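You operate a simulated robot arm through the tools that you are given. There is no shell and no other tool. Be economical: measure what you need, move in short steps, check, and stop when the job is done.

Carry out the task below with a simulated two-armed robot. There is one attempt and no reset: what you move stays moved.

JOB
Pick up the small box marked "B62" from the packing bench top with one hand, pass it to the other hand and put it on the ledge of the wooden board. Set down upright: small box.

Only the result counts: the job must be done as asked and must still hold three seconds after the hand-in. Knocking over, shifting, dropping, spilling or breaking anything else fails it.

ROBOT AND FRAMES
Two 7-joint arms with three-finger grippers on one trunk, on a base that drives. Base frame: it is fixed to the floor where the robot stands at the start and does not move with it; the origin is under the middle of the robot, x ahead of it, y to its left, z up; the surface under the hand at the start is at about z = 88. Lengths are in cm, angles in degrees, forces in N, time in s.
The left shoulder is at the start at [8.6, 12.6, 111], the right one opposite. With the tool pointing down near the work surface each hand reaches from about 36 to 86 cm from the robot's upright axis, wherever it stands, measured 20 degrees to its own side. Places, roughly: ledge of the wooden board (18x18 cm) [60, 82, 96]. Payload 2.94 kg a hand.
The TCP of each hand is the grasp point between the finger pads, 3 cm short of the fingertips. In the tool frame z runs along the fingers and y along their closing line. The gripper opens to 12.8 cm. The gripper's body begins 9.3 cm behind the TCP.
Orientation is told as [roll, pitch, yaw] about the base's x, y, z axes, in that order, counted from this pose: with the fingers straight down and closing along the base's y, the tool's x points along the base's -x, its y along +y and its z along -z.

CONTROLS
- The arms move only by the tool play_rows. It takes "left_deltas", "right_deltas" or both (then of equal length, played together; a hand with none holds still); each is a list of rows, each a list of 7 numbers: the turn, a rotation vector about the base's x, y, z in degrees, then the shift along the base's x, y, z in cm, then the finger opening in cm, from 0 to 12.8. In form: [[rx, ry, rz, x, y, z, claw], ...]. A call has 1 to 12 rows; each row shifts and turns the commanded pose from where the row before left it. Rows are played at 5 a second. More than 5 cm and 8.6 degrees between two rows, or a gripper value outside its range, and nothing of the call is played. A pose out of reach is approached as far as the arm can. The call stops where the force on the tool passes 40 N (or 10 N more than at its start, if that is more) or the arm is blocked; 0.2 s more then pass. The fingers move at their own pace and stop on an object; they squeeze with about 33 N. The grip force told is the motor's: it shows also when the fingers shut on nothing. Time passes only in rows, and 0.2 s behind the last, so rows that do not move let the fingers close. It gives the time, the measured TCP pose, the force on the tool (base axes), the opening and the grip force at its end, in the units of the frame above (readings bear some noise), with the torque about the TCP (base axes, N m) and any sound that the robot's microphone picked up.
- Cameras (640 x 400 px; columns grow to the right, rows downward): "scene" is now at [21.53, 3.06, 128.67]; the picture's right is [0.35, -0.94, 0.00], its down [-0.42, -0.16, -0.89] and it looks along [0.84, 0.32, -0.45] (base axes); focal length 214 px, centre (320, 200). "left" rides on the left gripper at [6.9, 1.5, -12] in its tool frame; the picture's right is [-0.21, 0.98, 0.00], its down [-0.82, -0.18, -0.54] and it looks along [-0.53, -0.12, 0.84] (tool axes); focal length 251 px, centre (320, 200). "right" rides on the right gripper at [6.9, -1.5, -12] in its tool frame; the picture's right is [0.21, 0.98, 0.00], its down [-0.82, 0.18, -0.54] and it looks along [-0.53, 0.12, 0.84] (tool axes); focal length 251 px, centre (320, 200). There is no depth. A picture from a camera that has moved, and an enlarged one, comes with that camera's place and axes in the base frame and with its lens.
- camera(camera): a new picture of that camera. It takes no simulated time.
- raise_lower(by): slides the trunk up (or, below 0, down) by that many cm; the arms and the scene camera ride with it, the base frame stays. It gives what a move gives, with no picture.
- base_move(legs): drives the robot by 1 to 6 legs, each [ahead, left, turn to the left] in cm, cm and degrees, along the robot's own axes; the way and the turn of a leg run together, so that a leg with both is an arc; at most 150 cm and 180 degrees a leg. The arms and the cameras ride along, it lands a little off, and it stops where it bumps. It gives what a move gives.
- turn_head(pan, tilt): turns the head with the scene camera to pan (to the left, within 80 degrees either way) and tilt (down, from -29 to 69), counted from straight ahead of the robot. It gives what a move gives.
- inspect(camera, box): a new picture of the part [left, top, right, bottom] of that camera's present view, enlarged. It takes no simulated time.
- sign_off(): hands the job in; it is judged then, once.

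Work in short steps. Places have to be worked out from the pictures, the camera data and where the tool is seen: move nearer, look again, correct. Check each grasp and each placing, and mend what went wrong. You have 120 turns and 108 pictures in all, those below and enlarged ones among them. Open the grippers and draw the arms clear of the work before you hand the job in, unless the task says otherwise; then end with one line.

The tools are called after "Emit:" as name(argument=value, ...) on one line, values as JSON. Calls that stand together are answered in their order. play_rows: Moves the arms, as the interface text tells. Its arguments: {"type":"object","properties":{"left_deltas":{"type":"array","items":{"type":"array","items":{"type":"number"}}},"right_deltas":{"type":"array","items":{"type":"array","items":{"type":"number"}}}},"required":[]} The other tools are called the same way: raise_lower (by) slides the trunk up or down; base_move (legs) drives the base; turn_head (pan, tilt) turns the head that bears the scene camera; camera (camera) takes a picture; inspect (camera, box) takes an enlarged picture of a part of a camera's view; sign_off () hands the job in.

At the start:

```text
time: 0.0
left_tcp_pos: [48.32, 47.17, 127.02]
left_ee_rot: [-0.1, 0.1, 0.0]
left_wrist_force: [0.2, 1.2, 0.8]
left_wrist_torque: [-0.02, 0.01, 0.0]
left_width: 12.81
left_grip_force: 0.1
right_tcp_pos: [41.35, -1.0, 119.16]
right_ee_rot: [0.1, 0.0, -0.1]
right_wrist_force: [-0.9, 0.1, -0.5]
right_wrist_torque: [0.01, 0.02, 0.0]
right_width: 12.8
right_grip_force: 0.1
trunk travel left (down, up): [-32.5, 22.2]
robot x, y, heading: [-0.24, 0.18, -0.0]
head pan, tilt: [20.8, 26.7]
```

scene: 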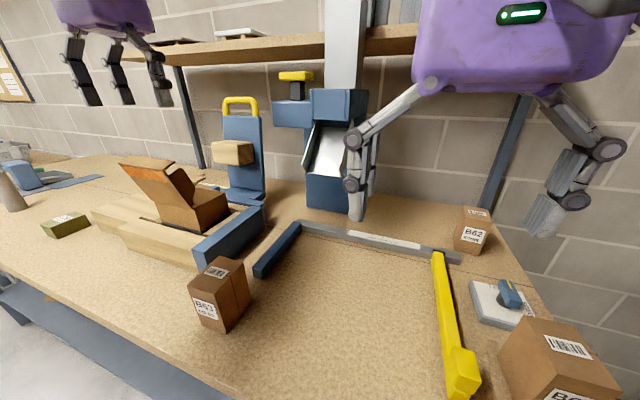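
right: 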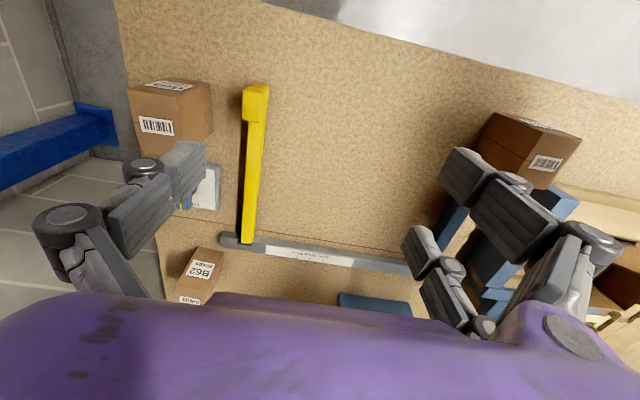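
left: 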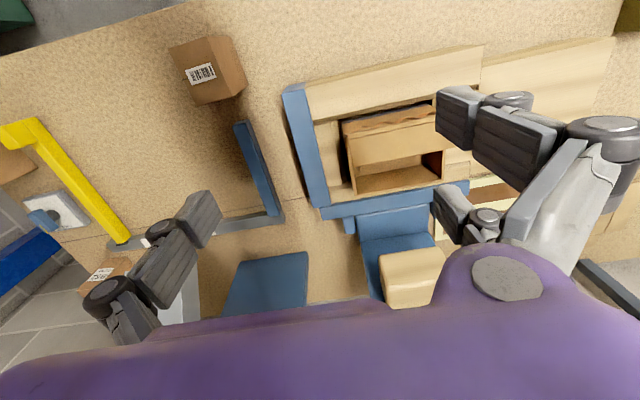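

I'll take a closer look at B62, then pan the head towards the ledge.

Emit:
inspect(camera="scene", box=[400, 170, 560, 270])

Emit:
turn_head(pan=60, tilt=27)

Emit:
camera(camera="scene")

```text
4.00 times, centred on (480, 220) of scene
camera zoom: at [21.53, 3.06, 128.67], right [0.35, -0.94, 0.0], down [-0.42, -0.16, -0.89], along [0.84, 0.32, -0.45], focal length 858 px, centre (-320, 120)
```

zoom: 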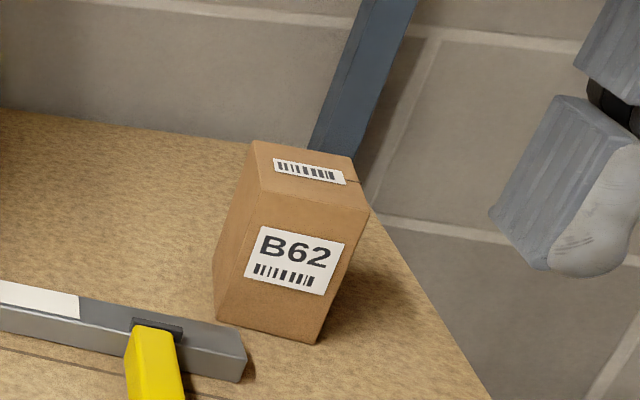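

```text
time: 1.1
left_tcp_pos: [48.37, 47.24, 127.15]
left_ee_rot: [0.0, 0.0, -0.1]
left_wrist_force: [-0.7, 0.3, -0.1]
left_wrist_torque: [0.0, 0.0, -0.03]
left_width: 12.78
left_grip_force: 0.1
right_tcp_pos: [41.48, -1.08, 119.09]
right_ee_rot: [0.1, 0.0, -0.4]
right_wrist_force: [39.3, 34.6, 13.2]
right_wrist_torque: [-4.61, 6.15, -2.28]
right_width: 12.79
right_grip_force: 0.0
trunk travel left (down, up): [-32.5, 22.2]
robot x, y, heading: [0.34, -0.02, -0.1]
head pan, tilt: [60.0, 27.0]
```

```text
103 pictures are left
camera scene: at [18.78, 6.84, 128.54], right [0.77, -0.64, 0.0], down [-0.3, -0.36, -0.89], along [0.57, 0.68, -0.46], focal length 214 px, centre (320, 200)
```

scene: 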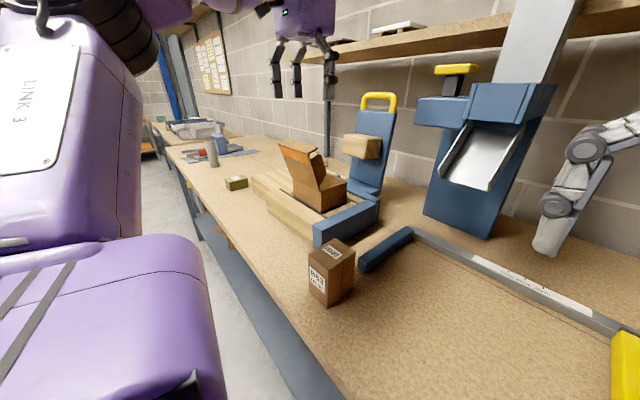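

The right wrist shows an odd force after the head turned, so I'll re-read it and zoom in on the wooden structure.

Emit:
play_rows(right_deltas=[[0, 0, 0, 0, 0, 0, 12.8], [0, 0, 0, 0, 0, 0, 12.8]])

Emit:
inspect(camera="scene", box=[190, 80, 430, 260])

Emit:
inspect(camera="left", box=[240, 0, 640, 250])

```text
time: 1.7
left_tcp_pos: [48.4, 47.33, 127.11]
left_ee_rot: [0.0, 0.0, -0.1]
left_wrist_force: [0.3, 0.2, 0.2]
left_wrist_torque: [-0.03, -0.03, 0.02]
left_width: 12.81
left_grip_force: 0.0
right_tcp_pos: [41.43, -0.97, 119.09]
right_ee_rot: [0.2, 0.1, -0.3]
right_wrist_force: [46.6, 33.7, 13.4]
right_wrist_torque: [-4.45, 7.07, -2.01]
right_width: 12.81
right_grip_force: 0.0
trunk travel left (down, up): [-32.5, 22.2]
robot x, y, heading: [-0.22, 0.32, -0.0]
head pan, tilt: [60.0, 27.0]
```

```text
2.22 times, centred on (310, 170) of scene
camera zoom: at [18.79, 6.84, 128.55], right [0.77, -0.64, 0.0], down [-0.29, -0.35, -0.89], along [0.57, 0.68, -0.46], focal length 477 px, centre (342, 267)
```

zoom: 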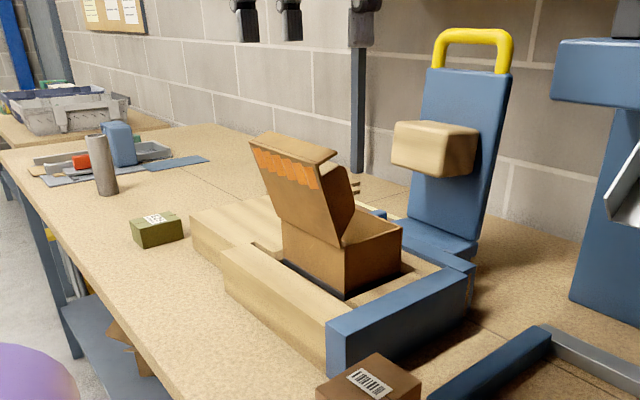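

```text
1.60 times, centred on (440, 125) of left
camera zoom: at [41.47, 48.79, 139.03], right [0.21, 0.98, 0.0], down [0.82, -0.18, 0.54], along [0.53, -0.12, -0.84], focal length 402 px, centre (128, 320)
```

zoom: 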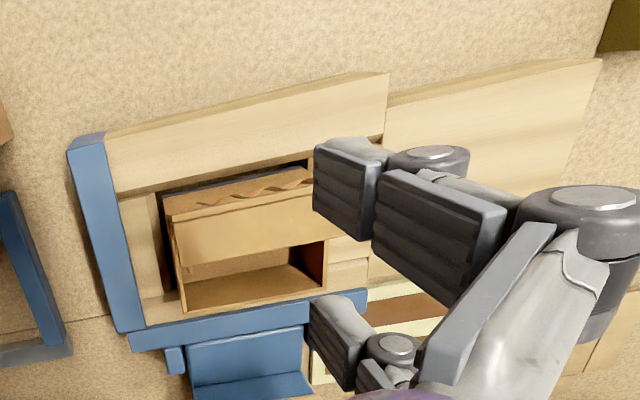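

The right wrist is carrying a steady load, perhaps because the head touches the right arm. I'll move the right hand forward and to the right, and see whether it clears.

Emit:
play_rows(right_deltas=[[0, 0, 0, 2, -1, 0, 12.8], [0, 0, 0, 2, -2, 0, 12.8], [0, 0, 0, 2, -2, 0, 12.8]])

```text
time: 2.5
left_tcp_pos: [48.35, 47.26, 127.15]
left_ee_rot: [0.0, 0.0, 0.0]
left_wrist_force: [0.2, 0.5, 1.1]
left_wrist_torque: [0.02, -0.02, 0.02]
left_width: 12.82
left_grip_force: 0.0
right_tcp_pos: [47.15, -6.17, 119.16]
right_ee_rot: [0.1, 0.0, -0.1]
right_wrist_force: [0.0, 0.1, 0.6]
right_wrist_torque: [0.02, -0.02, 0.03]
right_width: 12.82
right_grip_force: 0.2
trunk travel left (down, up): [-32.5, 22.2]
robot x, y, heading: [0.26, 0.26, -0.1]
head pan, tilt: [60.0, 27.0]
```

The load is gone, so it was the head. I'll turn the head back to the right and down to look at B62 and at the gap between bench and base.

Emit:
turn_head(pan=0, tilt=45)

Emit:
camera(camera="scene")

Emit:
camera(camera="right")

```text
time: 3.8
left_tcp_pos: [48.37, 47.28, 126.99]
left_ee_rot: [0.1, 0.1, 0.1]
left_wrist_force: [-0.4, 0.1, 0.6]
left_wrist_torque: [0.01, -0.03, -0.01]
left_width: 12.79
left_grip_force: 0.1
right_tcp_pos: [47.11, -6.06, 119.33]
right_ee_rot: [0.0, 0.1, 0.0]
right_wrist_force: [0.0, -0.4, -0.6]
right_wrist_torque: [0.02, -0.01, -0.03]
right_width: 12.82
right_grip_force: 0.1
trunk travel left (down, up): [-32.5, 22.2]
robot x, y, heading: [-0.3, 0.04, 0.0]
head pan, tilt: [0.0, 45.0]
```

```text
100 pictures are left
camera scene: at [21.09, -0.18, 125.89], right [0.0, -1.0, 0.0], down [-0.71, 0.0, -0.71], along [0.71, 0.0, -0.71], focal length 214 px, centre (320, 200)
```

scene: 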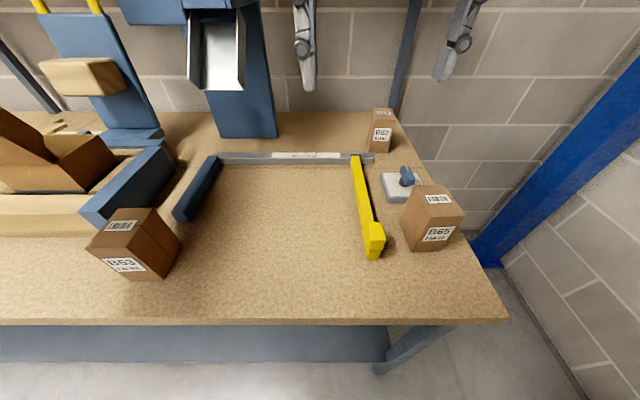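

```text
99 pictures are left
camera right: at [40.18, -7.65, 131.18], right [-0.21, 0.98, 0.0], down [0.82, 0.18, 0.54], along [0.53, 0.12, -0.84], focal length 251 px, centre (320, 200)
```

right: 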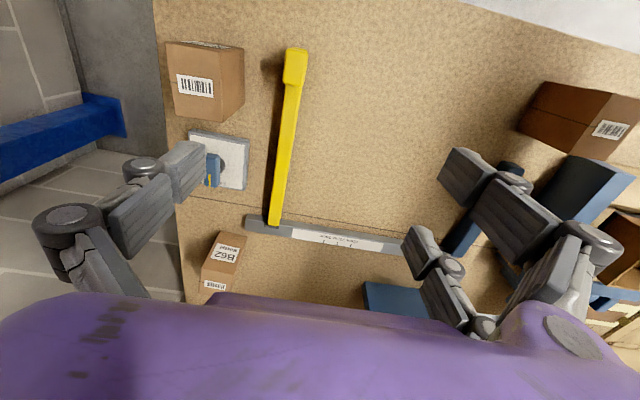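

B62's front face is at about x=81, y=-19.5, and the bench edge is at x≈31.5. I'll zoom in for its yaw and depth.

Emit:
inspect(camera="scene", box=[340, 90, 436, 150])

Emit:
inspect(camera="right", box=[160, 200, 320, 300])

```text
6.67 times, centred on (388, 120) of scene
camera zoom: at [21.09, -0.18, 125.89], right [0.0, -1.0, 0.0], down [-0.71, 0.0, -0.71], along [0.71, 0.0, -0.71], focal length 1430 px, centre (-133, 733)
```

zoom: 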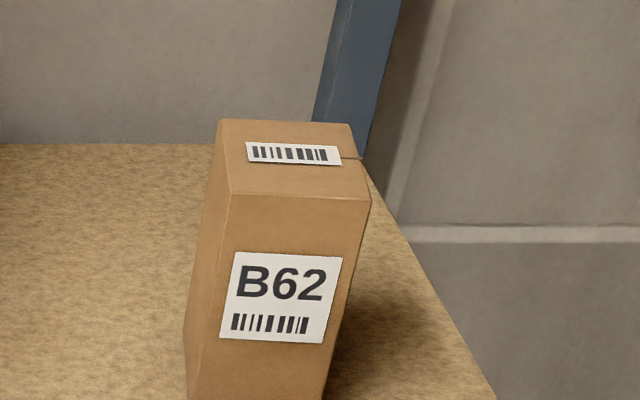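

```text
4.00 times, centred on (240, 250) of right
camera zoom: at [40.18, -7.65, 131.18], right [-0.21, 0.98, 0.0], down [0.82, 0.18, 0.54], along [0.53, 0.12, -0.84], focal length 1006 px, centre (640, 0)
```

zoom: 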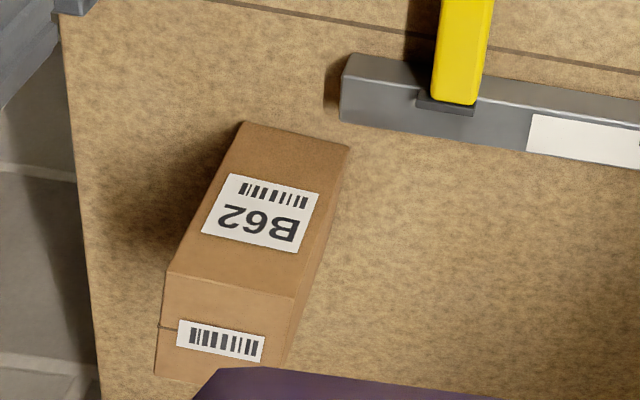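

Estimates for B62: centre (85.2,-19.4), about 8.2 deep, 6 wide and 10.5 tall, yaw about -6.7°. Before reaching in I'll check how high the shelf overhead is.

Emit:
turn_head(pan=-10, tilt=5)

Emit:
camera(camera="scene")

```text
time: 4.8
left_tcp_pos: [48.45, 47.26, 127.11]
left_ee_rot: [0.1, -0.1, 0.1]
left_wrist_force: [0.2, 0.2, 0.5]
left_wrist_torque: [0.0, -0.02, 0.0]
left_width: 12.82
left_grip_force: 0.0
right_tcp_pos: [47.17, -6.06, 119.24]
right_ee_rot: [0.0, 0.0, 0.1]
right_wrist_force: [0.6, 0.0, 0.0]
right_wrist_torque: [-0.03, 0.02, -0.02]
right_width: 12.78
right_grip_force: 0.0
trunk travel left (down, up): [-32.5, 22.2]
robot x, y, heading: [-0.52, -0.11, 0.2]
head pan, tilt: [-10.0, 5.0]
```

```text
96 pictures are left
camera scene: at [22.01, -1.78, 132.18], right [-0.17, -0.98, 0.0], down [-0.09, 0.02, -1.0], along [0.98, -0.17, -0.09], focal length 214 px, centre (320, 200)
```

scene: 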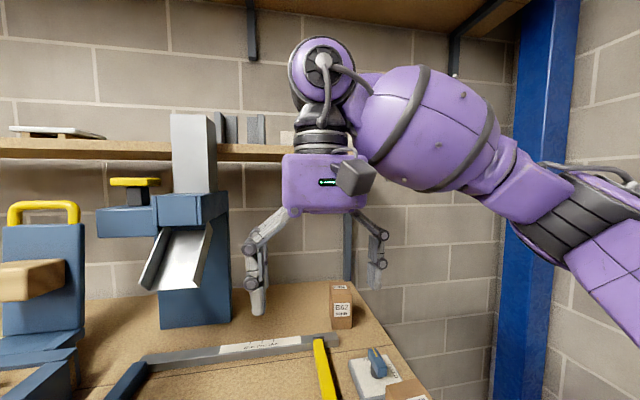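

The shelf is close to where a vertical wrist would be, so I'll pitch the tool 40° forward, aligned to the box yaw, and stop at a pre-grasp point.

Emit:
play_rows(right_deltas=[[0, -8, 0, 3.7, -1.5, -0.5, 12.8], [0, -8, 0, 3.7, -1.5, -0.5, 12.8], [0, -8, 0, 3.7, -1.5, -1, 12.8], [0, -8, 0, 3.7, -1.5, -1, 12.8], [0, -8, 0, 3.7, -1.5, -2, 12.8], [0, 0, -6.7, 3.7, -1.5, -2, 12.8], [0, 0, 0, 3.7, -1.5, -3, 12.8], [0, 0, 0, 3.7, -1.5, -3, 12.8]])

Emit:
camera(camera="right")

Emit:
camera(camera="scene")

```text
time: 6.6
left_tcp_pos: [48.41, 47.31, 126.99]
left_ee_rot: [0.1, 0.2, 0.1]
left_wrist_force: [0.6, -0.3, -0.1]
left_wrist_torque: [-0.02, 0.04, -0.02]
left_width: 12.78
left_grip_force: 0.1
right_tcp_pos: [77.35, -18.1, 105.78]
right_ee_rot: [0.0, -40.0, -6.6]
right_wrist_force: [0.2, -0.8, 0.0]
right_wrist_torque: [-0.02, 0.05, 0.01]
right_width: 12.78
right_grip_force: 0.0
trunk travel left (down, up): [-32.5, 22.2]
robot x, y, heading: [-0.08, 0.06, 0.2]
head pan, tilt: [-10.0, 5.0]
```

```text
95 pictures are left
camera right: at [64.21, -18.24, 110.66], right [-0.05, 0.99, -0.14], down [0.3, 0.15, 0.94], along [0.95, 0.01, -0.3], focal length 251 px, centre (320, 200)
```

right: 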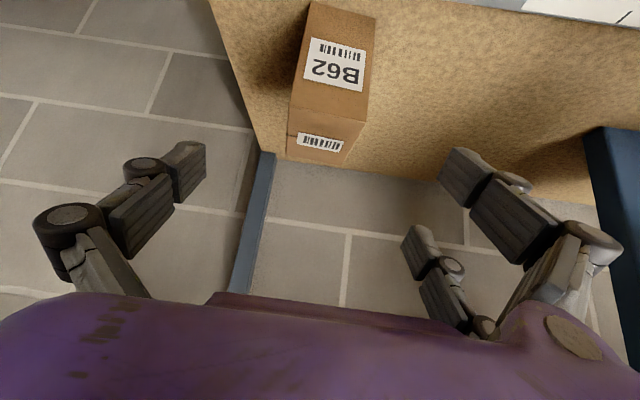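

```text
94 pictures are left
camera scene: at [22.13, -1.8, 132.17], right [-0.17, -0.98, 0.0], down [-0.09, 0.02, -1.0], along [0.98, -0.17, -0.09], focal length 214 px, centre (320, 200)
```

scene: 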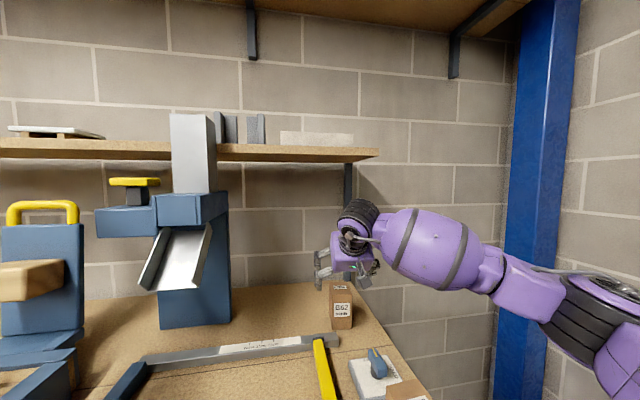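

The pose is good. I'll zoom in to refine the box position from here.

Emit:
inspect(camera="right", box=[240, 0, 432, 180])

```text
2.22 times, centred on (336, 90) of right
camera zoom: at [64.21, -18.24, 110.66], right [-0.05, 0.99, -0.14], down [0.3, 0.15, 0.94], along [0.95, 0.01, -0.3], focal length 559 px, centre (284, 444)
```

zoom: 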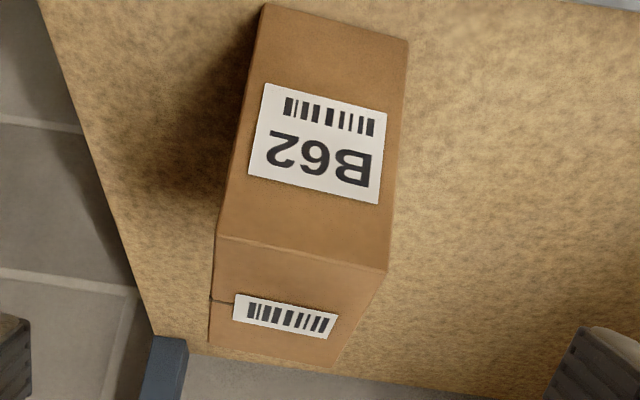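

Refined: centre (84.1,-18.8), top at 98.8. I'll advance to the grasp with the fingers open.

Emit:
play_rows(right_deltas=[[0, 0, 0, 1.75, -0.2, -2.3, 12.8], [0, 0, 0, 1.75, -0.2, -2.3, 12.8], [0, 0, 0, 1.75, -0.2, -2.3, 12.8], [0, 0, 0, 1.7, -0.1, -2.3, 12.8]])

Emit:
camera(camera="right")

```text
time: 7.6
left_tcp_pos: [48.39, 47.36, 127.08]
left_ee_rot: [0.0, -0.1, -0.1]
left_wrist_force: [-0.2, 0.1, -0.3]
left_wrist_torque: [0.01, 0.03, 0.02]
left_width: 12.8
left_grip_force: 0.1
right_tcp_pos: [84.09, -18.84, 96.85]
right_ee_rot: [0.0, -40.0, -6.7]
right_wrist_force: [0.7, 0.6, 0.2]
right_wrist_torque: [-0.03, -0.01, 0.0]
right_width: 12.77
right_grip_force: 0.1
trunk travel left (down, up): [-32.5, 22.2]
robot x, y, heading: [0.05, -0.33, -0.1]
head pan, tilt: [-10.0, 5.0]
```

```text
92 pictures are left
camera right: at [70.96, -18.84, 101.62], right [-0.05, 0.99, -0.14], down [0.3, 0.15, 0.94], along [0.95, 0.01, -0.3], focal length 251 px, centre (320, 200)
```

right: 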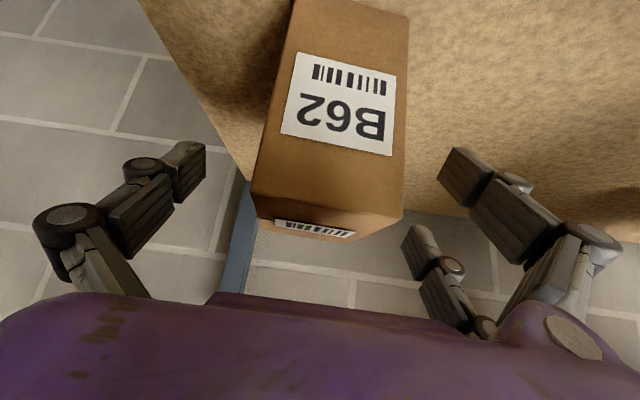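

The box sits centred between the fingers. I'll close.

Emit:
play_rows(right_deltas=[[0, 0, 0, 0, 0, 0, 8], [0, 0, 0, 0, 0, 0, 6], [0, 0, 0, 0, 0, 0, 4], [0, 0, 0, 0, 0, 0, 4], [0, 0, 0, 0, 0, 0, 4]])

Emit:
camera(camera="right")

```text
time: 8.8
left_tcp_pos: [48.44, 47.24, 127.06]
left_ee_rot: [0.0, 0.0, 0.0]
left_wrist_force: [-0.6, -0.1, -0.5]
left_wrist_torque: [0.0, 0.02, -0.01]
left_width: 12.82
left_grip_force: 0.0
right_tcp_pos: [83.95, -18.73, 96.93]
right_ee_rot: [0.1, -40.0, -6.8]
right_wrist_force: [-0.3, -0.5, -0.2]
right_wrist_torque: [-0.1, -0.06, -0.04]
right_width: 5.95
right_grip_force: 32.7
trunk travel left (down, up): [-32.5, 22.2]
robot x, y, heading: [-0.11, 0.03, 0.0]
head pan, tilt: [-10.0, 5.0]
```

```text
91 pictures are left
camera right: at [70.87, -18.86, 101.71], right [-0.05, 0.99, -0.14], down [0.3, 0.15, 0.94], along [0.95, 0.01, -0.3], focal length 251 px, centre (320, 200)
```

right: 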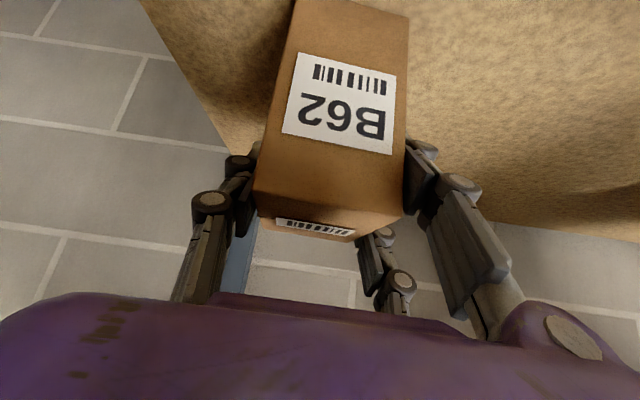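

The grip is firm at 5.95 cm wide. I'll lift a little and check.

Emit:
play_rows(right_deltas=[[0, 0, 0, 0, 0, 1, 4], [0, 0, 0, 0, 0, 2, 4], [0, 0, 0, -1, 0, 2, 4], [0, 0, 0, -2, 0, 2, 4]])

Emit:
camera(camera="scene")

```text
time: 9.8
left_tcp_pos: [48.28, 47.15, 127.11]
left_ee_rot: [0.1, 0.1, -0.1]
left_wrist_force: [-0.7, 0.2, -0.2]
left_wrist_torque: [-0.01, 0.01, 0.0]
left_width: 12.8
left_grip_force: 0.1
right_tcp_pos: [80.67, -18.72, 104.13]
right_ee_rot: [0.0, -40.0, -6.8]
right_wrist_force: [-1.1, -0.4, -1.7]
right_wrist_torque: [0.02, -0.02, 0.02]
right_width: 5.94
right_grip_force: 33.2
trunk travel left (down, up): [-32.5, 22.2]
robot x, y, heading: [-0.1, -0.32, 0.1]
head pan, tilt: [-10.0, 5.0]
```

```text
90 pictures are left
camera scene: at [21.92, -1.8, 132.21], right [-0.17, -0.98, 0.0], down [-0.09, 0.02, -1.0], along [0.98, -0.17, -0.09], focal length 214 px, centre (320, 200)
```

scene: 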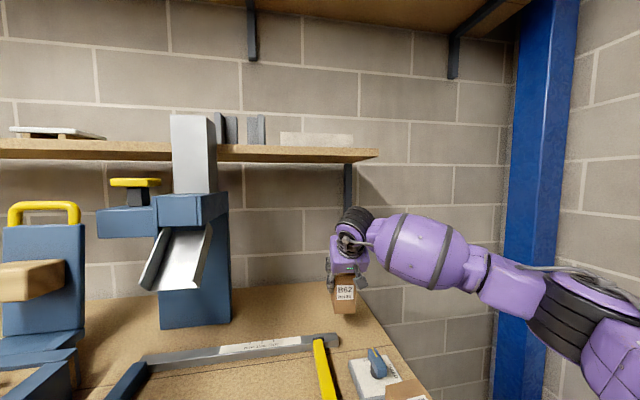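

The box is held and light. I'll bring it to a handover place in front of the robot, raised and yawed to the left.

Emit:
play_rows(right_deltas=[[0, 0, 0, -2, 1, 3, 4], [0, 0, 0, -2.9, 2.8, 2, 4], [0, 0, 0, -2.9, 2.8, 1.5, 4], [0, 0, 0, -2.9, 2.8, 1.5, 4], [0, 0, 8, -2.9, 2.8, 1.5, 4], [0, 0, 8, -2.9, 2.8, 1.5, 4], [0, 0, 8, -2.9, 2.8, 1.5, 4], [0, 0, 8, -2.9, 2.8, 1.5, 4]])

Emit:
play_rows(left_deltas=[[0, 0, -8.125, 0, 0, 0, 12.8], [0, 0, -8.125, 0, 0, 0, 12.8], [0, 0, -8.125, 0, 0, 0, 12.8], [0, 0, -8.125, 0, 0, 0, 12.8], [0, 0, -8.125, 0, 0, 0, 12.8], [0, 0, -8.125, 0, 0, 0, 12.8], [0, 0, -8.125, 0, 0, 0, 12.8], [0, 0, -8.125, 0, 0, 0, 12.8]])

Emit:
turn_head(pan=10, tilt=20)

Emit:
camera(camera="scene")

```text
time: 11.6
left_tcp_pos: [48.24, 47.4, 127.17]
left_ee_rot: [0.0, 0.1, 0.1]
left_wrist_force: [0.2, 0.0, -1.0]
left_wrist_torque: [-0.03, -0.02, -0.01]
left_width: 12.81
left_grip_force: 0.0
right_tcp_pos: [58.61, 2.16, 118.2]
right_ee_rot: [0.0, -40.0, 25.4]
right_wrist_force: [-0.1, -0.2, -1.7]
right_wrist_torque: [0.0, -0.03, -0.04]
right_width: 5.93
right_grip_force: 32.9
trunk travel left (down, up): [-32.5, 22.2]
robot x, y, heading: [-0.12, -0.13, -0.3]
head pan, tilt: [-10.0, 5.0]
```

```text
time: 13.4
left_tcp_pos: [48.34, 47.21, 126.99]
left_ee_rot: [0.1, 0.0, -65.1]
left_wrist_force: [-0.5, -0.8, -0.1]
left_wrist_torque: [0.02, -0.03, -0.02]
left_width: 12.79
left_grip_force: 0.2
right_tcp_pos: [58.77, 2.01, 118.15]
right_ee_rot: [0.1, -40.0, 25.2]
right_wrist_force: [0.6, 0.8, -2.4]
right_wrist_torque: [-0.01, -0.01, 0.0]
right_width: 5.96
right_grip_force: 33.3
trunk travel left (down, up): [-32.5, 22.2]
robot x, y, heading: [-0.1, -0.09, 0.2]
head pan, tilt: [-10.0, 5.0]
```

```text
time: 14.3
left_tcp_pos: [48.37, 47.2, 127.14]
left_ee_rot: [0.0, 0.0, -64.9]
left_wrist_force: [0.4, -0.1, 0.0]
left_wrist_torque: [-0.01, 0.0, 0.01]
left_width: 12.84
left_grip_force: 0.1
right_tcp_pos: [58.83, 2.09, 118.09]
right_ee_rot: [0.1, -40.0, 25.2]
right_wrist_force: [0.8, -0.2, -1.7]
right_wrist_torque: [-0.01, -0.02, 0.0]
right_width: 5.93
right_grip_force: 32.7
trunk travel left (down, up): [-32.5, 22.2]
robot x, y, heading: [-0.24, 0.04, -0.1]
head pan, tilt: [10.0, 20.0]
```

```text
89 pictures are left
camera scene: at [22.15, 1.42, 129.76], right [0.17, -0.98, 0.0], down [-0.34, -0.06, -0.94], along [0.93, 0.16, -0.34], focal length 214 px, centre (320, 200)
```

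scene: 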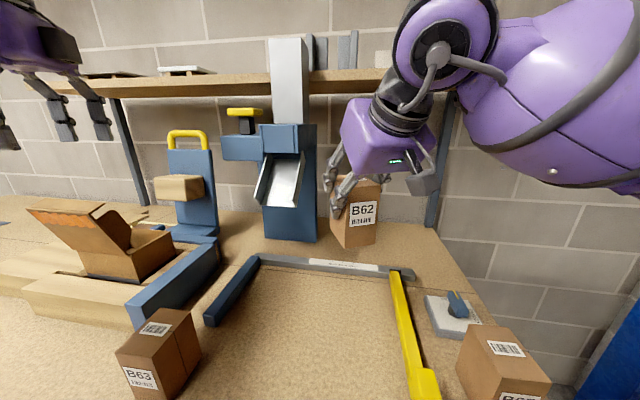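

The box is held well in front. Now I'll tilt the left hand 70° towards it and bring it to a standoff 20 cm back.

Emit:
play_rows(left_deltas=[[-7.05, -3.29, 0, 0.28, -3.1, -0.9, 12.8], [-7.05, -3.29, 0, 0.28, -3.1, -0.9, 12.8], [-7.05, -3.29, 0, 0.28, -3.1, -0.9, 12.8], [-7.05, -3.29, 0, 0.28, -3.1, -0.9, 12.8], [-7.05, -3.29, 0, 0.28, -3.1, -0.9, 12.8], [-7.05, -3.29, 0, 0.28, -3.1, -0.9, 12.8], [-7.05, -3.29, 0, 0.28, -3.1, -0.9, 12.8], [-7.05, -3.29, 0, 0.28, -3.1, -0.9, 12.8], [-7.05, -3.29, 0, 0.28, -3.1, -0.9, 12.8]])

Emit:
camera(camera="scene")

Emit:
camera(camera="left")

```text
time: 16.3
left_tcp_pos: [50.71, 19.24, 118.94]
left_ee_rot: [-0.1, -70.0, -64.9]
left_wrist_force: [-0.3, -1.2, 0.5]
left_wrist_torque: [0.01, -0.02, 0.0]
left_width: 12.78
left_grip_force: 0.2
right_tcp_pos: [58.76, 2.0, 118.15]
right_ee_rot: [0.1, -40.0, 25.2]
right_wrist_force: [0.1, 0.1, -2.1]
right_wrist_torque: [0.04, 0.01, -0.01]
right_width: 5.93
right_grip_force: 33.2
trunk travel left (down, up): [-32.5, 22.2]
robot x, y, heading: [0.47, 0.52, -0.4]
head pan, tilt: [10.0, 20.0]
```

```text
88 pictures are left
camera scene: at [22.2, 1.4, 129.74], right [0.17, -0.98, 0.0], down [-0.34, -0.06, -0.94], along [0.93, 0.16, -0.34], focal length 214 px, centre (320, 200)
```

scene: 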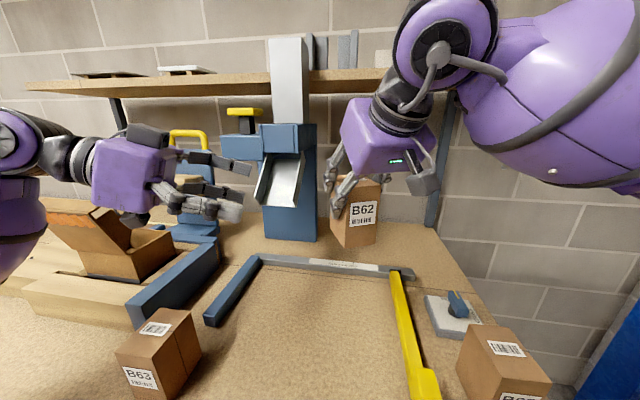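

```text
87 pictures are left
camera left: at [46.4, 32.25, 116.45], right [0.92, 0.35, 0.2], down [-0.26, 0.13, 0.96], along [0.31, -0.93, 0.21], focal length 251 px, centre (320, 200)
```

left: 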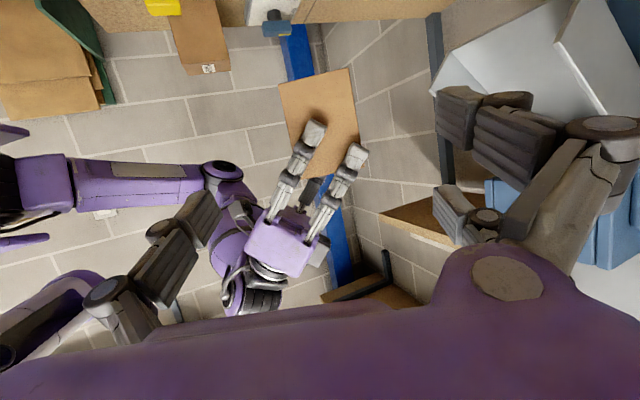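

The geometry looks right. I'll advance half-way along the tool axis and check.

Emit:
play_rows(left_deltas=[[0, 0, 0, 1.35, -2.87, -1.15, 12.8], [0, 0, 0, 1.35, -2.87, -1.15, 12.8], [0, 0, 0, 1.35, -2.87, -1.15, 12.8]])

Emit:
camera(camera="scene")

Emit:
camera(camera="left")

```text
time: 17.1
left_tcp_pos: [54.83, 10.82, 115.52]
left_ee_rot: [-0.1, -70.0, -65.0]
left_wrist_force: [-0.2, -0.4, 0.3]
left_wrist_torque: [0.02, -0.01, -0.07]
left_width: 12.75
left_grip_force: 0.1
right_tcp_pos: [58.8, 2.07, 118.06]
right_ee_rot: [0.2, -40.1, 25.1]
right_wrist_force: [-0.4, 0.0, -2.0]
right_wrist_torque: [0.01, 0.0, 0.02]
right_width: 5.96
right_grip_force: 33.0
trunk travel left (down, up): [-32.5, 22.2]
robot x, y, heading: [0.18, 0.07, -0.0]
head pan, tilt: [10.0, 20.0]
```

```text
86 pictures are left
camera scene: at [22.21, 1.36, 129.74], right [0.17, -0.98, 0.0], down [-0.34, -0.06, -0.94], along [0.93, 0.16, -0.34], focal length 214 px, centre (320, 200)
```

scene: 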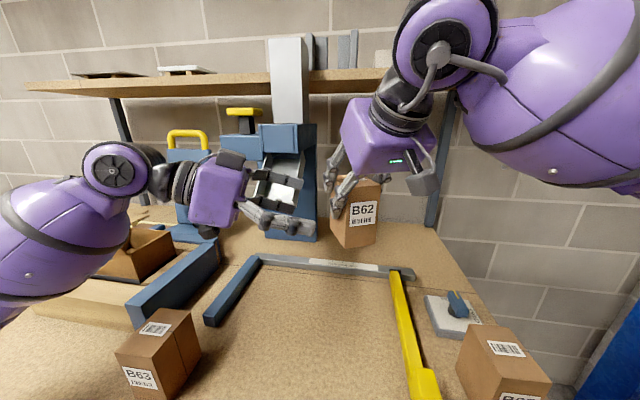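

```text
85 pictures are left
camera left: at [50.53, 23.82, 113.07], right [0.92, 0.35, 0.2], down [-0.26, 0.13, 0.96], along [0.31, -0.93, 0.21], focal length 251 px, centre (320, 200)
```

left: 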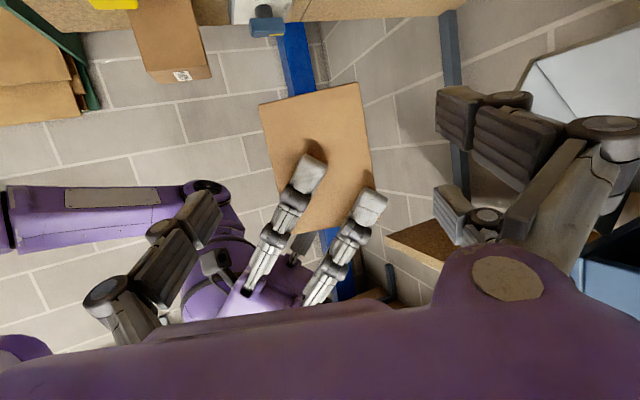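

The box is centred between the left fingers. I'll go the remaining 10 cm.

Emit:
play_rows(left_deltas=[[0, 0, 0, 1.33, -2.93, -1.15, 12.8], [0, 0, 0, 1.33, -2.93, -1.15, 12.8], [0, 0, 0, 1.32, -2.9, -1.15, 12.8]])

Emit:
inspect(camera="scene", box=[200, 80, 480, 280])

Emit:
camera(camera="left")

```text
time: 17.9
left_tcp_pos: [58.79, 2.03, 111.98]
left_ee_rot: [-0.2, -70.0, -64.8]
left_wrist_force: [-1.2, 0.0, 0.8]
left_wrist_torque: [0.03, -0.01, -0.03]
left_width: 12.79
left_grip_force: 0.1
right_tcp_pos: [58.74, 1.95, 118.1]
right_ee_rot: [0.2, -40.0, 25.1]
right_wrist_force: [-0.2, 0.3, -2.6]
right_wrist_torque: [-0.02, 0.0, -0.01]
right_width: 5.94
right_grip_force: 32.7
trunk travel left (down, up): [-32.5, 22.2]
robot x, y, heading: [-0.06, 0.03, -0.1]
head pan, tilt: [10.0, 20.0]
```

```text
2.00 times, centred on (340, 180) of scene
camera zoom: at [22.23, 1.34, 129.74], right [0.17, -0.98, 0.0], down [-0.34, -0.06, -0.94], along [0.93, 0.16, -0.34], focal length 429 px, centre (280, 240)
```

zoom: 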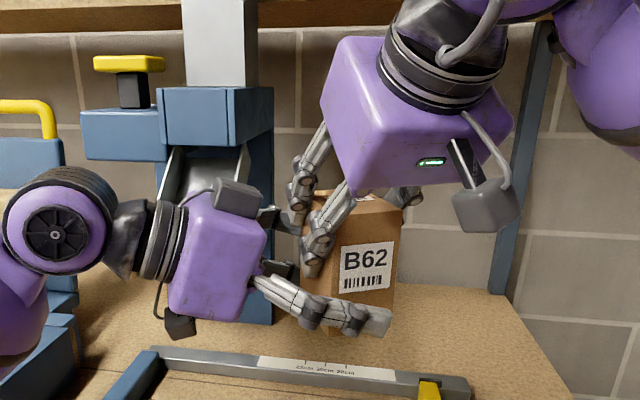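

```text
83 pictures are left
camera left: at [54.47, 15.1, 109.56], right [0.92, 0.35, 0.2], down [-0.26, 0.13, 0.96], along [0.31, -0.93, 0.21], focal length 251 px, centre (320, 200)
```

left: 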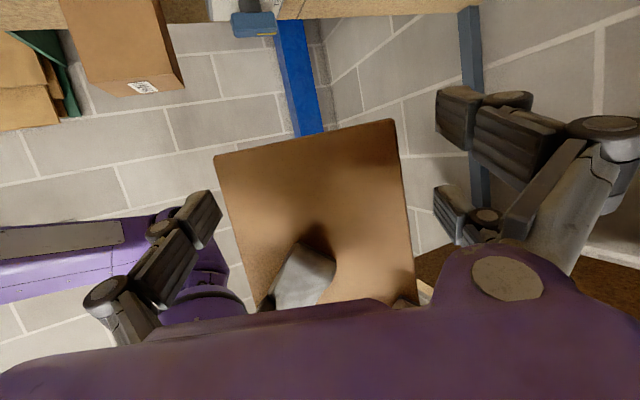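

The fingers straddle the lower half, clear of the right hand. I'll close the left gripper.

Emit:
play_rows(left_deltas=[[0, 0, 0, 0, 0, 0, 9.5], [0, 0, 0, 0, 0, 0, 8.2], [0, 0, 0, 0, 0, 0, 7], [0, 0, 0, 0, 0, 0, 6], [0, 0, 0, 0, 0, 0, 6]])

Emit:
inspect(camera="scene", box=[200, 80, 480, 280])

Emit:
camera(camera="left")

```text
time: 19.1
left_tcp_pos: [58.61, 2.17, 111.99]
left_ee_rot: [-0.2, -70.0, -65.0]
left_wrist_force: [-8.2, -1.3, 1.9]
left_wrist_torque: [0.04, 0.2, -0.14]
left_width: 7.96
left_grip_force: 32.6
right_tcp_pos: [58.76, 2.07, 118.12]
right_ee_rot: [0.2, -40.1, 25.2]
right_wrist_force: [8.6, 0.5, -3.8]
right_wrist_torque: [0.01, -0.66, 0.07]
right_width: 5.96
right_grip_force: 33.0
trunk travel left (down, up): [-32.5, 22.2]
robot x, y, heading: [-0.08, -0.12, 0.3]
head pan, tilt: [10.0, 20.0]
```

```text
2.00 times, centred on (340, 180) of scene
camera zoom: at [22.14, 1.43, 129.75], right [0.17, -0.98, 0.0], down [-0.34, -0.06, -0.94], along [0.93, 0.16, -0.34], focal length 429 px, centre (280, 240)
```

zoom: 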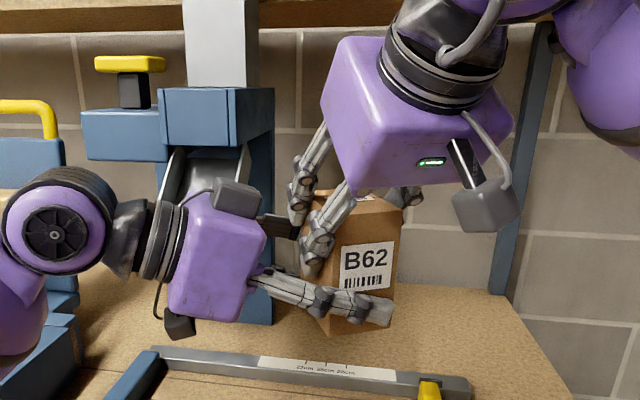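

```text
81 pictures are left
camera left: at [54.36, 15.19, 109.59], right [0.92, 0.35, 0.2], down [-0.26, 0.13, 0.96], along [0.3, -0.93, 0.21], focal length 251 px, centre (320, 200)
```

left: 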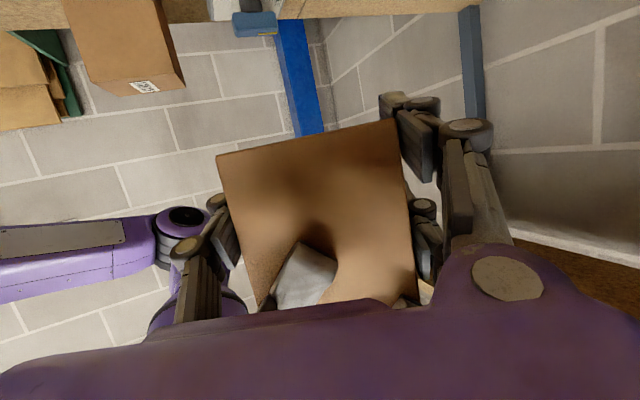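

The left grip is firm at 7.96 cm. I'll open the right fingers just a little, then check how the left hand carries it.

Emit:
play_rows(right_deltas=[[0, 0, 0, 0, 0, 0, 7], [0, 0, 0, 0, 0, 0, 7.8], [0, 0, 0, 0, 0, 0, 7.8]])

Emit:
inspect(camera="scene", box=[200, 80, 480, 280])

```text
time: 19.9
left_tcp_pos: [58.86, 1.98, 112.09]
left_ee_rot: [-0.2, -70.0, -64.8]
left_wrist_force: [0.7, -0.1, -0.1]
left_wrist_torque: [0.02, -0.01, 0.04]
left_width: 7.94
left_grip_force: 32.4
right_tcp_pos: [58.7, 2.15, 118.18]
right_ee_rot: [0.1, -40.0, 25.2]
right_wrist_force: [0.6, -0.4, 0.2]
right_wrist_torque: [0.02, 0.0, 0.0]
right_width: 7.82
right_grip_force: 0.1
trunk travel left (down, up): [-32.5, 22.2]
robot x, y, heading: [-0.14, 0.08, -0.1]
head pan, tilt: [10.0, 20.0]
```

```text
2.00 times, centred on (340, 180) of scene
camera zoom: at [22.15, 1.43, 129.75], right [0.17, -0.98, 0.0], down [-0.34, -0.06, -0.94], along [0.93, 0.16, -0.34], focal length 429 px, centre (280, 240)
```

zoom: 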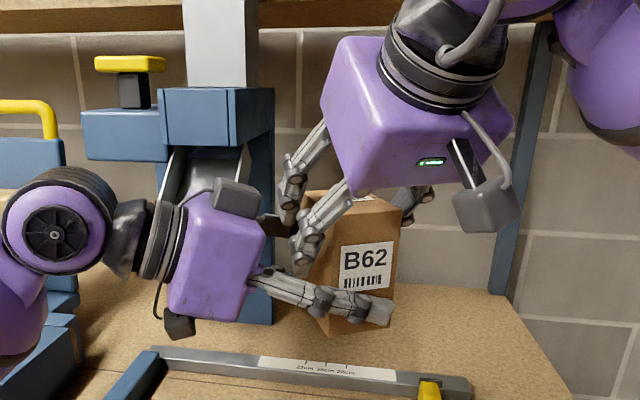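

The left hand carries it alone. I'll lift the right hand off along the box faces, then draw it away to the right.

Emit:
play_rows(right_deltas=[[0, 0, 0, -0.8, -0.37, 2.5, 7.8], [0, 0, 0, -0.8, -0.37, 3, 7.8], [0, 0, 0, -0.8, -0.37, 3, 7.8], [0, 0, 0, -0.8, -0.37, 3, 7.8], [0, 0, 0, 0, -4, 0, 7.8], [0, 0, 0, 0, -4, 0, 7.8], [0, 0, 0, 0, -4, -1, 7.8], [0, 0, 0, 0, -4, -2, 7.8]])

Emit:
camera(camera="scene")

```text
time: 21.7
left_tcp_pos: [58.79, 2.06, 112.05]
left_ee_rot: [-0.1, -69.9, -64.9]
left_wrist_force: [-0.3, -0.7, 0.7]
left_wrist_torque: [0.04, 0.01, 0.02]
left_width: 7.94
left_grip_force: 32.3
right_tcp_pos: [55.13, -15.76, 126.59]
right_ee_rot: [0.2, -40.1, 25.2]
right_wrist_force: [-0.8, 0.0, 0.4]
right_wrist_torque: [0.02, 0.05, 0.0]
right_width: 7.8
right_grip_force: 0.0
trunk travel left (down, up): [-32.5, 22.2]
robot x, y, heading: [0.18, 0.09, -0.2]
head pan, tilt: [10.0, 20.0]
```

```text
79 pictures are left
camera scene: at [22.12, 1.24, 129.76], right [0.17, -0.98, 0.0], down [-0.34, -0.06, -0.94], along [0.93, 0.16, -0.34], focal length 214 px, centre (320, 200)
```

scene: 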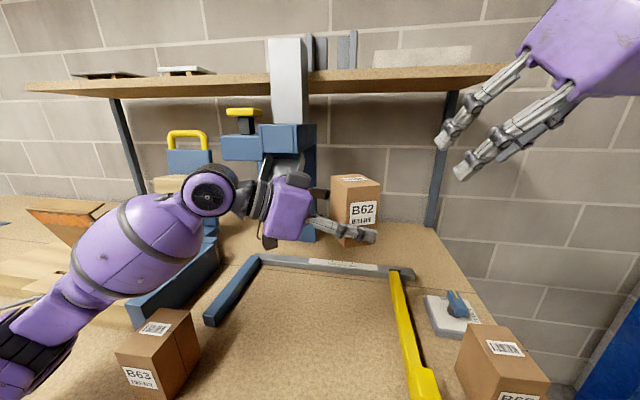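

The handover is done. I'll raise the left hand and turn it to point forward, keeping the box upright.

Emit:
play_rows(left_deltas=[[0, 0, 0, 0, 0, 3, 6], [0, 0, 8.1, 0.8, 3.4, 1.5, 6], [0, 0, 8.1, 0.8, 3.4, 1.5, 6], [0, 0, 8.1, 0.8, 3.4, 1.5, 6], [0, 0, 8.1, 0.8, 3.4, 1.5, 6], [0, 0, 8.1, 0.8, 3.4, 1, 6], [0, 0, 8.1, 0.8, 3.4, 1, 6], [0, 0, 8.1, 0.8, 3.4, 1, 6], [0, 0, 8.1, 0.8, 3.4, 0, 6]])

Emit:
turn_head(pan=40, tilt=22)

Emit:
camera(camera="scene")

```text
time: 23.7
left_tcp_pos: [65.23, 29.27, 124.02]
left_ee_rot: [-0.2, -70.1, 0.1]
left_wrist_force: [0.7, 1.0, -1.2]
left_wrist_torque: [0.03, 0.02, -0.05]
left_width: 7.94
left_grip_force: 33.3
right_tcp_pos: [55.25, -15.59, 126.54]
right_ee_rot: [0.1, -40.1, 25.3]
right_wrist_force: [0.6, 0.5, 0.0]
right_wrist_torque: [0.02, 0.01, 0.01]
right_width: 7.8
right_grip_force: 0.0
trunk travel left (down, up): [-32.5, 22.2]
robot x, y, heading: [-0.17, -0.2, -0.1]
head pan, tilt: [10.0, 20.0]
```

```text
time: 24.6
left_tcp_pos: [65.21, 29.09, 124.0]
left_ee_rot: [-0.1, -70.0, -0.1]
left_wrist_force: [-0.1, -0.5, -1.5]
left_wrist_torque: [0.01, 0.01, 0.02]
left_width: 7.96
left_grip_force: 33.1
right_tcp_pos: [55.3, -15.65, 126.47]
right_ee_rot: [0.1, -40.0, 25.2]
right_wrist_force: [-0.1, 0.2, -1.2]
right_wrist_torque: [0.0, -0.01, 0.0]
right_width: 7.8
right_grip_force: 0.2
trunk travel left (down, up): [-32.5, 22.2]
robot x, y, heading: [0.08, -0.12, 0.2]
head pan, tilt: [40.0, 22.0]
```

```text
78 pictures are left
camera scene: at [20.09, 5.78, 129.43], right [0.64, -0.77, 0.0], down [-0.29, -0.24, -0.93], along [0.71, 0.6, -0.37], focal length 214 px, centre (320, 200)
```

scene: 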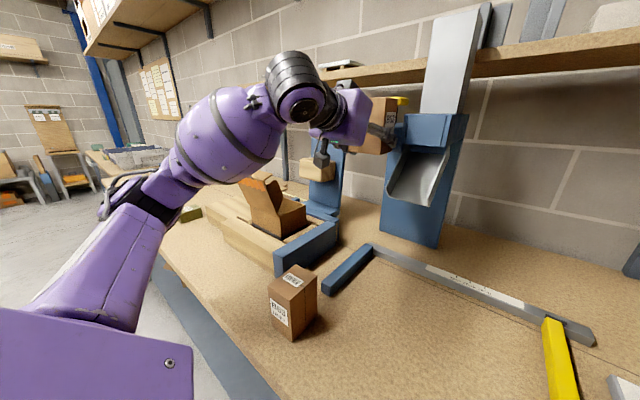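

The box is held upright. I'll back up 12 cm, drive 25 cm left, then re-check the carton flap height.

Emit:
base_move(legs=[[-12, 0, 0], [0, 25, 0]])

Emit:
turn_head(pan=45, tilt=30)

Emit:
camera(camera="scene")

Emit:
camera(camera="left")

```text
time: 28.3
left_tcp_pos: [52.98, 54.3, 124.03]
left_ee_rot: [-0.2, -70.1, 0.1]
left_wrist_force: [-0.5, 0.8, -2.8]
left_wrist_torque: [0.0, -0.02, -0.01]
left_width: 7.98
left_grip_force: 33.0
right_tcp_pos: [43.19, 9.51, 126.53]
right_ee_rot: [0.1, -39.9, 25.5]
right_wrist_force: [-0.5, 0.6, -0.4]
right_wrist_torque: [0.0, -0.03, 0.02]
right_width: 7.82
right_grip_force: 0.0
trunk travel left (down, up): [-32.5, 22.2]
robot x, y, heading: [-12.3, 24.72, 0.1]
head pan, tilt: [40.0, 22.0]
```

```text
time: 28.9
left_tcp_pos: [53.0, 54.11, 123.98]
left_ee_rot: [-0.3, -69.9, 0.0]
left_wrist_force: [0.1, -0.6, -1.9]
left_wrist_torque: [0.02, 0.03, 0.01]
left_width: 7.93
left_grip_force: 32.3
right_tcp_pos: [43.08, 9.48, 126.46]
right_ee_rot: [0.1, -40.0, 25.5]
right_wrist_force: [-0.1, -0.6, -0.3]
right_wrist_torque: [0.01, 0.04, 0.02]
right_width: 7.81
right_grip_force: 0.1
trunk travel left (down, up): [-32.5, 22.2]
robot x, y, heading: [-12.09, 25.11, -0.0]
head pan, tilt: [45.0, 30.0]
```

```text
77 pictures are left
camera scene: at [7.18, 31.2, 128.15], right [0.71, -0.71, 0.0], down [-0.35, -0.35, -0.87], along [0.61, 0.61, -0.5], focal length 214 px, centre (320, 200)
```

scene: 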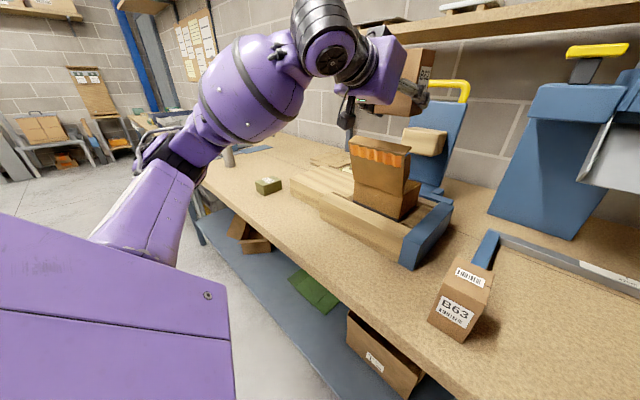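

```text
76 pictures are left
camera left: at [39.34, 55.82, 121.55], right [0.07, 0.98, 0.2], down [-0.23, -0.18, 0.96], along [0.97, -0.12, 0.21], focal length 251 px, centre (320, 200)
```

left: 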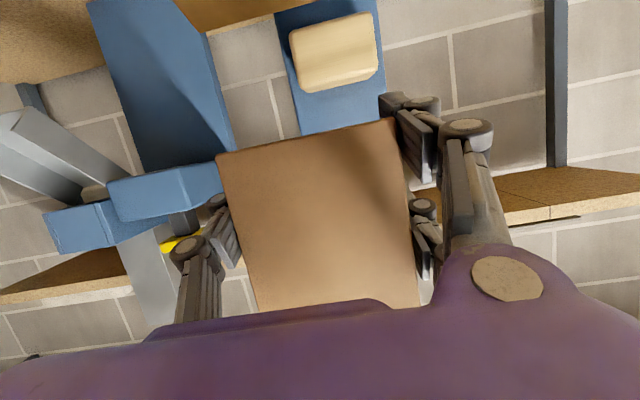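

The flap's top edge is at about z=114.5, y 49–63, and the hand passes over it. I'll raise 4 cm and drive on 28 cm left.

Emit:
play_rows(left_deltas=[[0, 0, 0, 0, 0, 2, 6], [0, 0, 0, 0, 0, 2, 6]])

Emit:
base_move(legs=[[0, 28.5, 0]])

Emit:
turn_head(pan=20, tilt=35)

Emit:
camera(camera="scene")

Emit:
camera(camera="left")

```text
time: 29.6
left_tcp_pos: [52.95, 54.42, 127.91]
left_ee_rot: [0.0, -69.8, 0.0]
left_wrist_force: [0.0, -0.2, -1.9]
left_wrist_torque: [0.01, -0.01, 0.0]
left_width: 7.95
left_grip_force: 33.0
right_tcp_pos: [43.17, 9.47, 126.49]
right_ee_rot: [0.1, -40.1, 25.3]
right_wrist_force: [-1.1, 0.8, 0.2]
right_wrist_torque: [-0.01, -0.02, 0.04]
right_width: 7.8
right_grip_force: 0.0
trunk travel left (down, up): [-32.5, 22.2]
robot x, y, heading: [-12.25, 25.03, -0.1]
head pan, tilt: [45.0, 30.0]
```

```text
time: 32.6
left_tcp_pos: [52.84, 82.69, 127.97]
left_ee_rot: [-0.1, -70.0, 0.2]
left_wrist_force: [-0.1, 0.0, -1.5]
left_wrist_torque: [0.04, 0.01, -0.01]
left_width: 7.93
left_grip_force: 33.1
right_tcp_pos: [43.13, 37.9, 126.59]
right_ee_rot: [0.0, -40.0, 25.5]
right_wrist_force: [0.0, 0.3, 0.1]
right_wrist_torque: [0.0, -0.01, 0.01]
right_width: 7.78
right_grip_force: 0.1
trunk travel left (down, up): [-32.5, 22.2]
robot x, y, heading: [-12.57, 53.0, -0.0]
head pan, tilt: [45.0, 30.0]
```

```text
time: 33.5
left_tcp_pos: [52.8, 82.78, 128.02]
left_ee_rot: [-0.1, -70.0, 0.1]
left_wrist_force: [0.9, 0.6, -2.4]
left_wrist_torque: [0.03, -0.04, -0.02]
left_width: 7.95
left_grip_force: 32.4
right_tcp_pos: [43.09, 37.74, 126.52]
right_ee_rot: [0.1, -39.9, 25.6]
right_wrist_force: [-0.6, 0.1, 0.6]
right_wrist_torque: [-0.01, 0.02, 0.0]
right_width: 7.79
right_grip_force: 0.1
trunk travel left (down, up): [-32.5, 22.2]
robot x, y, heading: [-12.17, 53.3, 0.5]
head pan, tilt: [20.0, 35.0]
```

```text
75 pictures are left
camera scene: at [8.96, 56.22, 127.37], right [0.35, -0.94, 0.0], down [-0.54, -0.2, -0.82], along [0.77, 0.28, -0.57], focal length 214 px, centre (320, 200)
```

scene: 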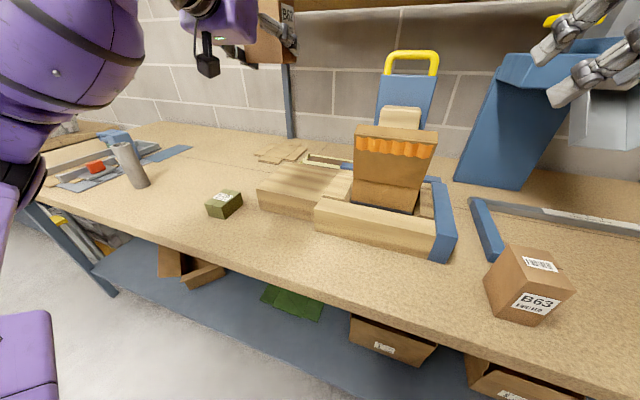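

```text
74 pictures are left
camera left: at [39.18, 84.29, 125.53], right [0.07, 0.98, 0.2], down [-0.23, -0.18, 0.96], along [0.97, -0.11, 0.21], focal length 251 px, centre (320, 200)
```

left: 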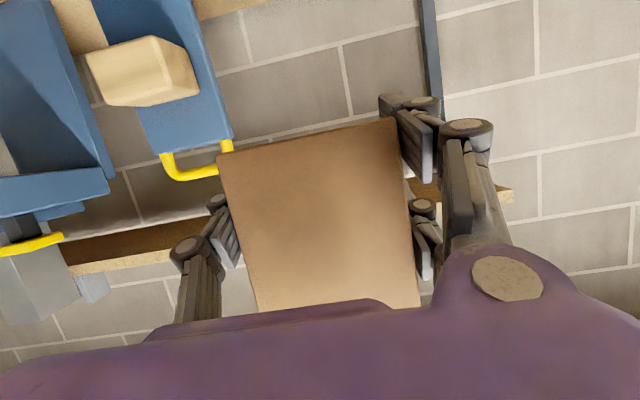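

Now I'll measure the ledge, the bare light-wood part left of the carton.

Emit:
inspect(camera="scene", box=[190, 120, 470, 295])

```text
2.29 times, centred on (330, 208) of scene
camera zoom: at [8.96, 56.22, 127.37], right [0.35, -0.94, 0.0], down [-0.54, -0.2, -0.82], along [0.77, 0.28, -0.57], focal length 490 px, centre (297, 183)
```

zoom: 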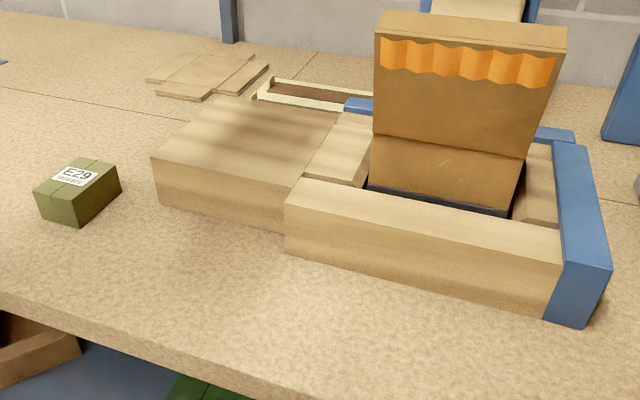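

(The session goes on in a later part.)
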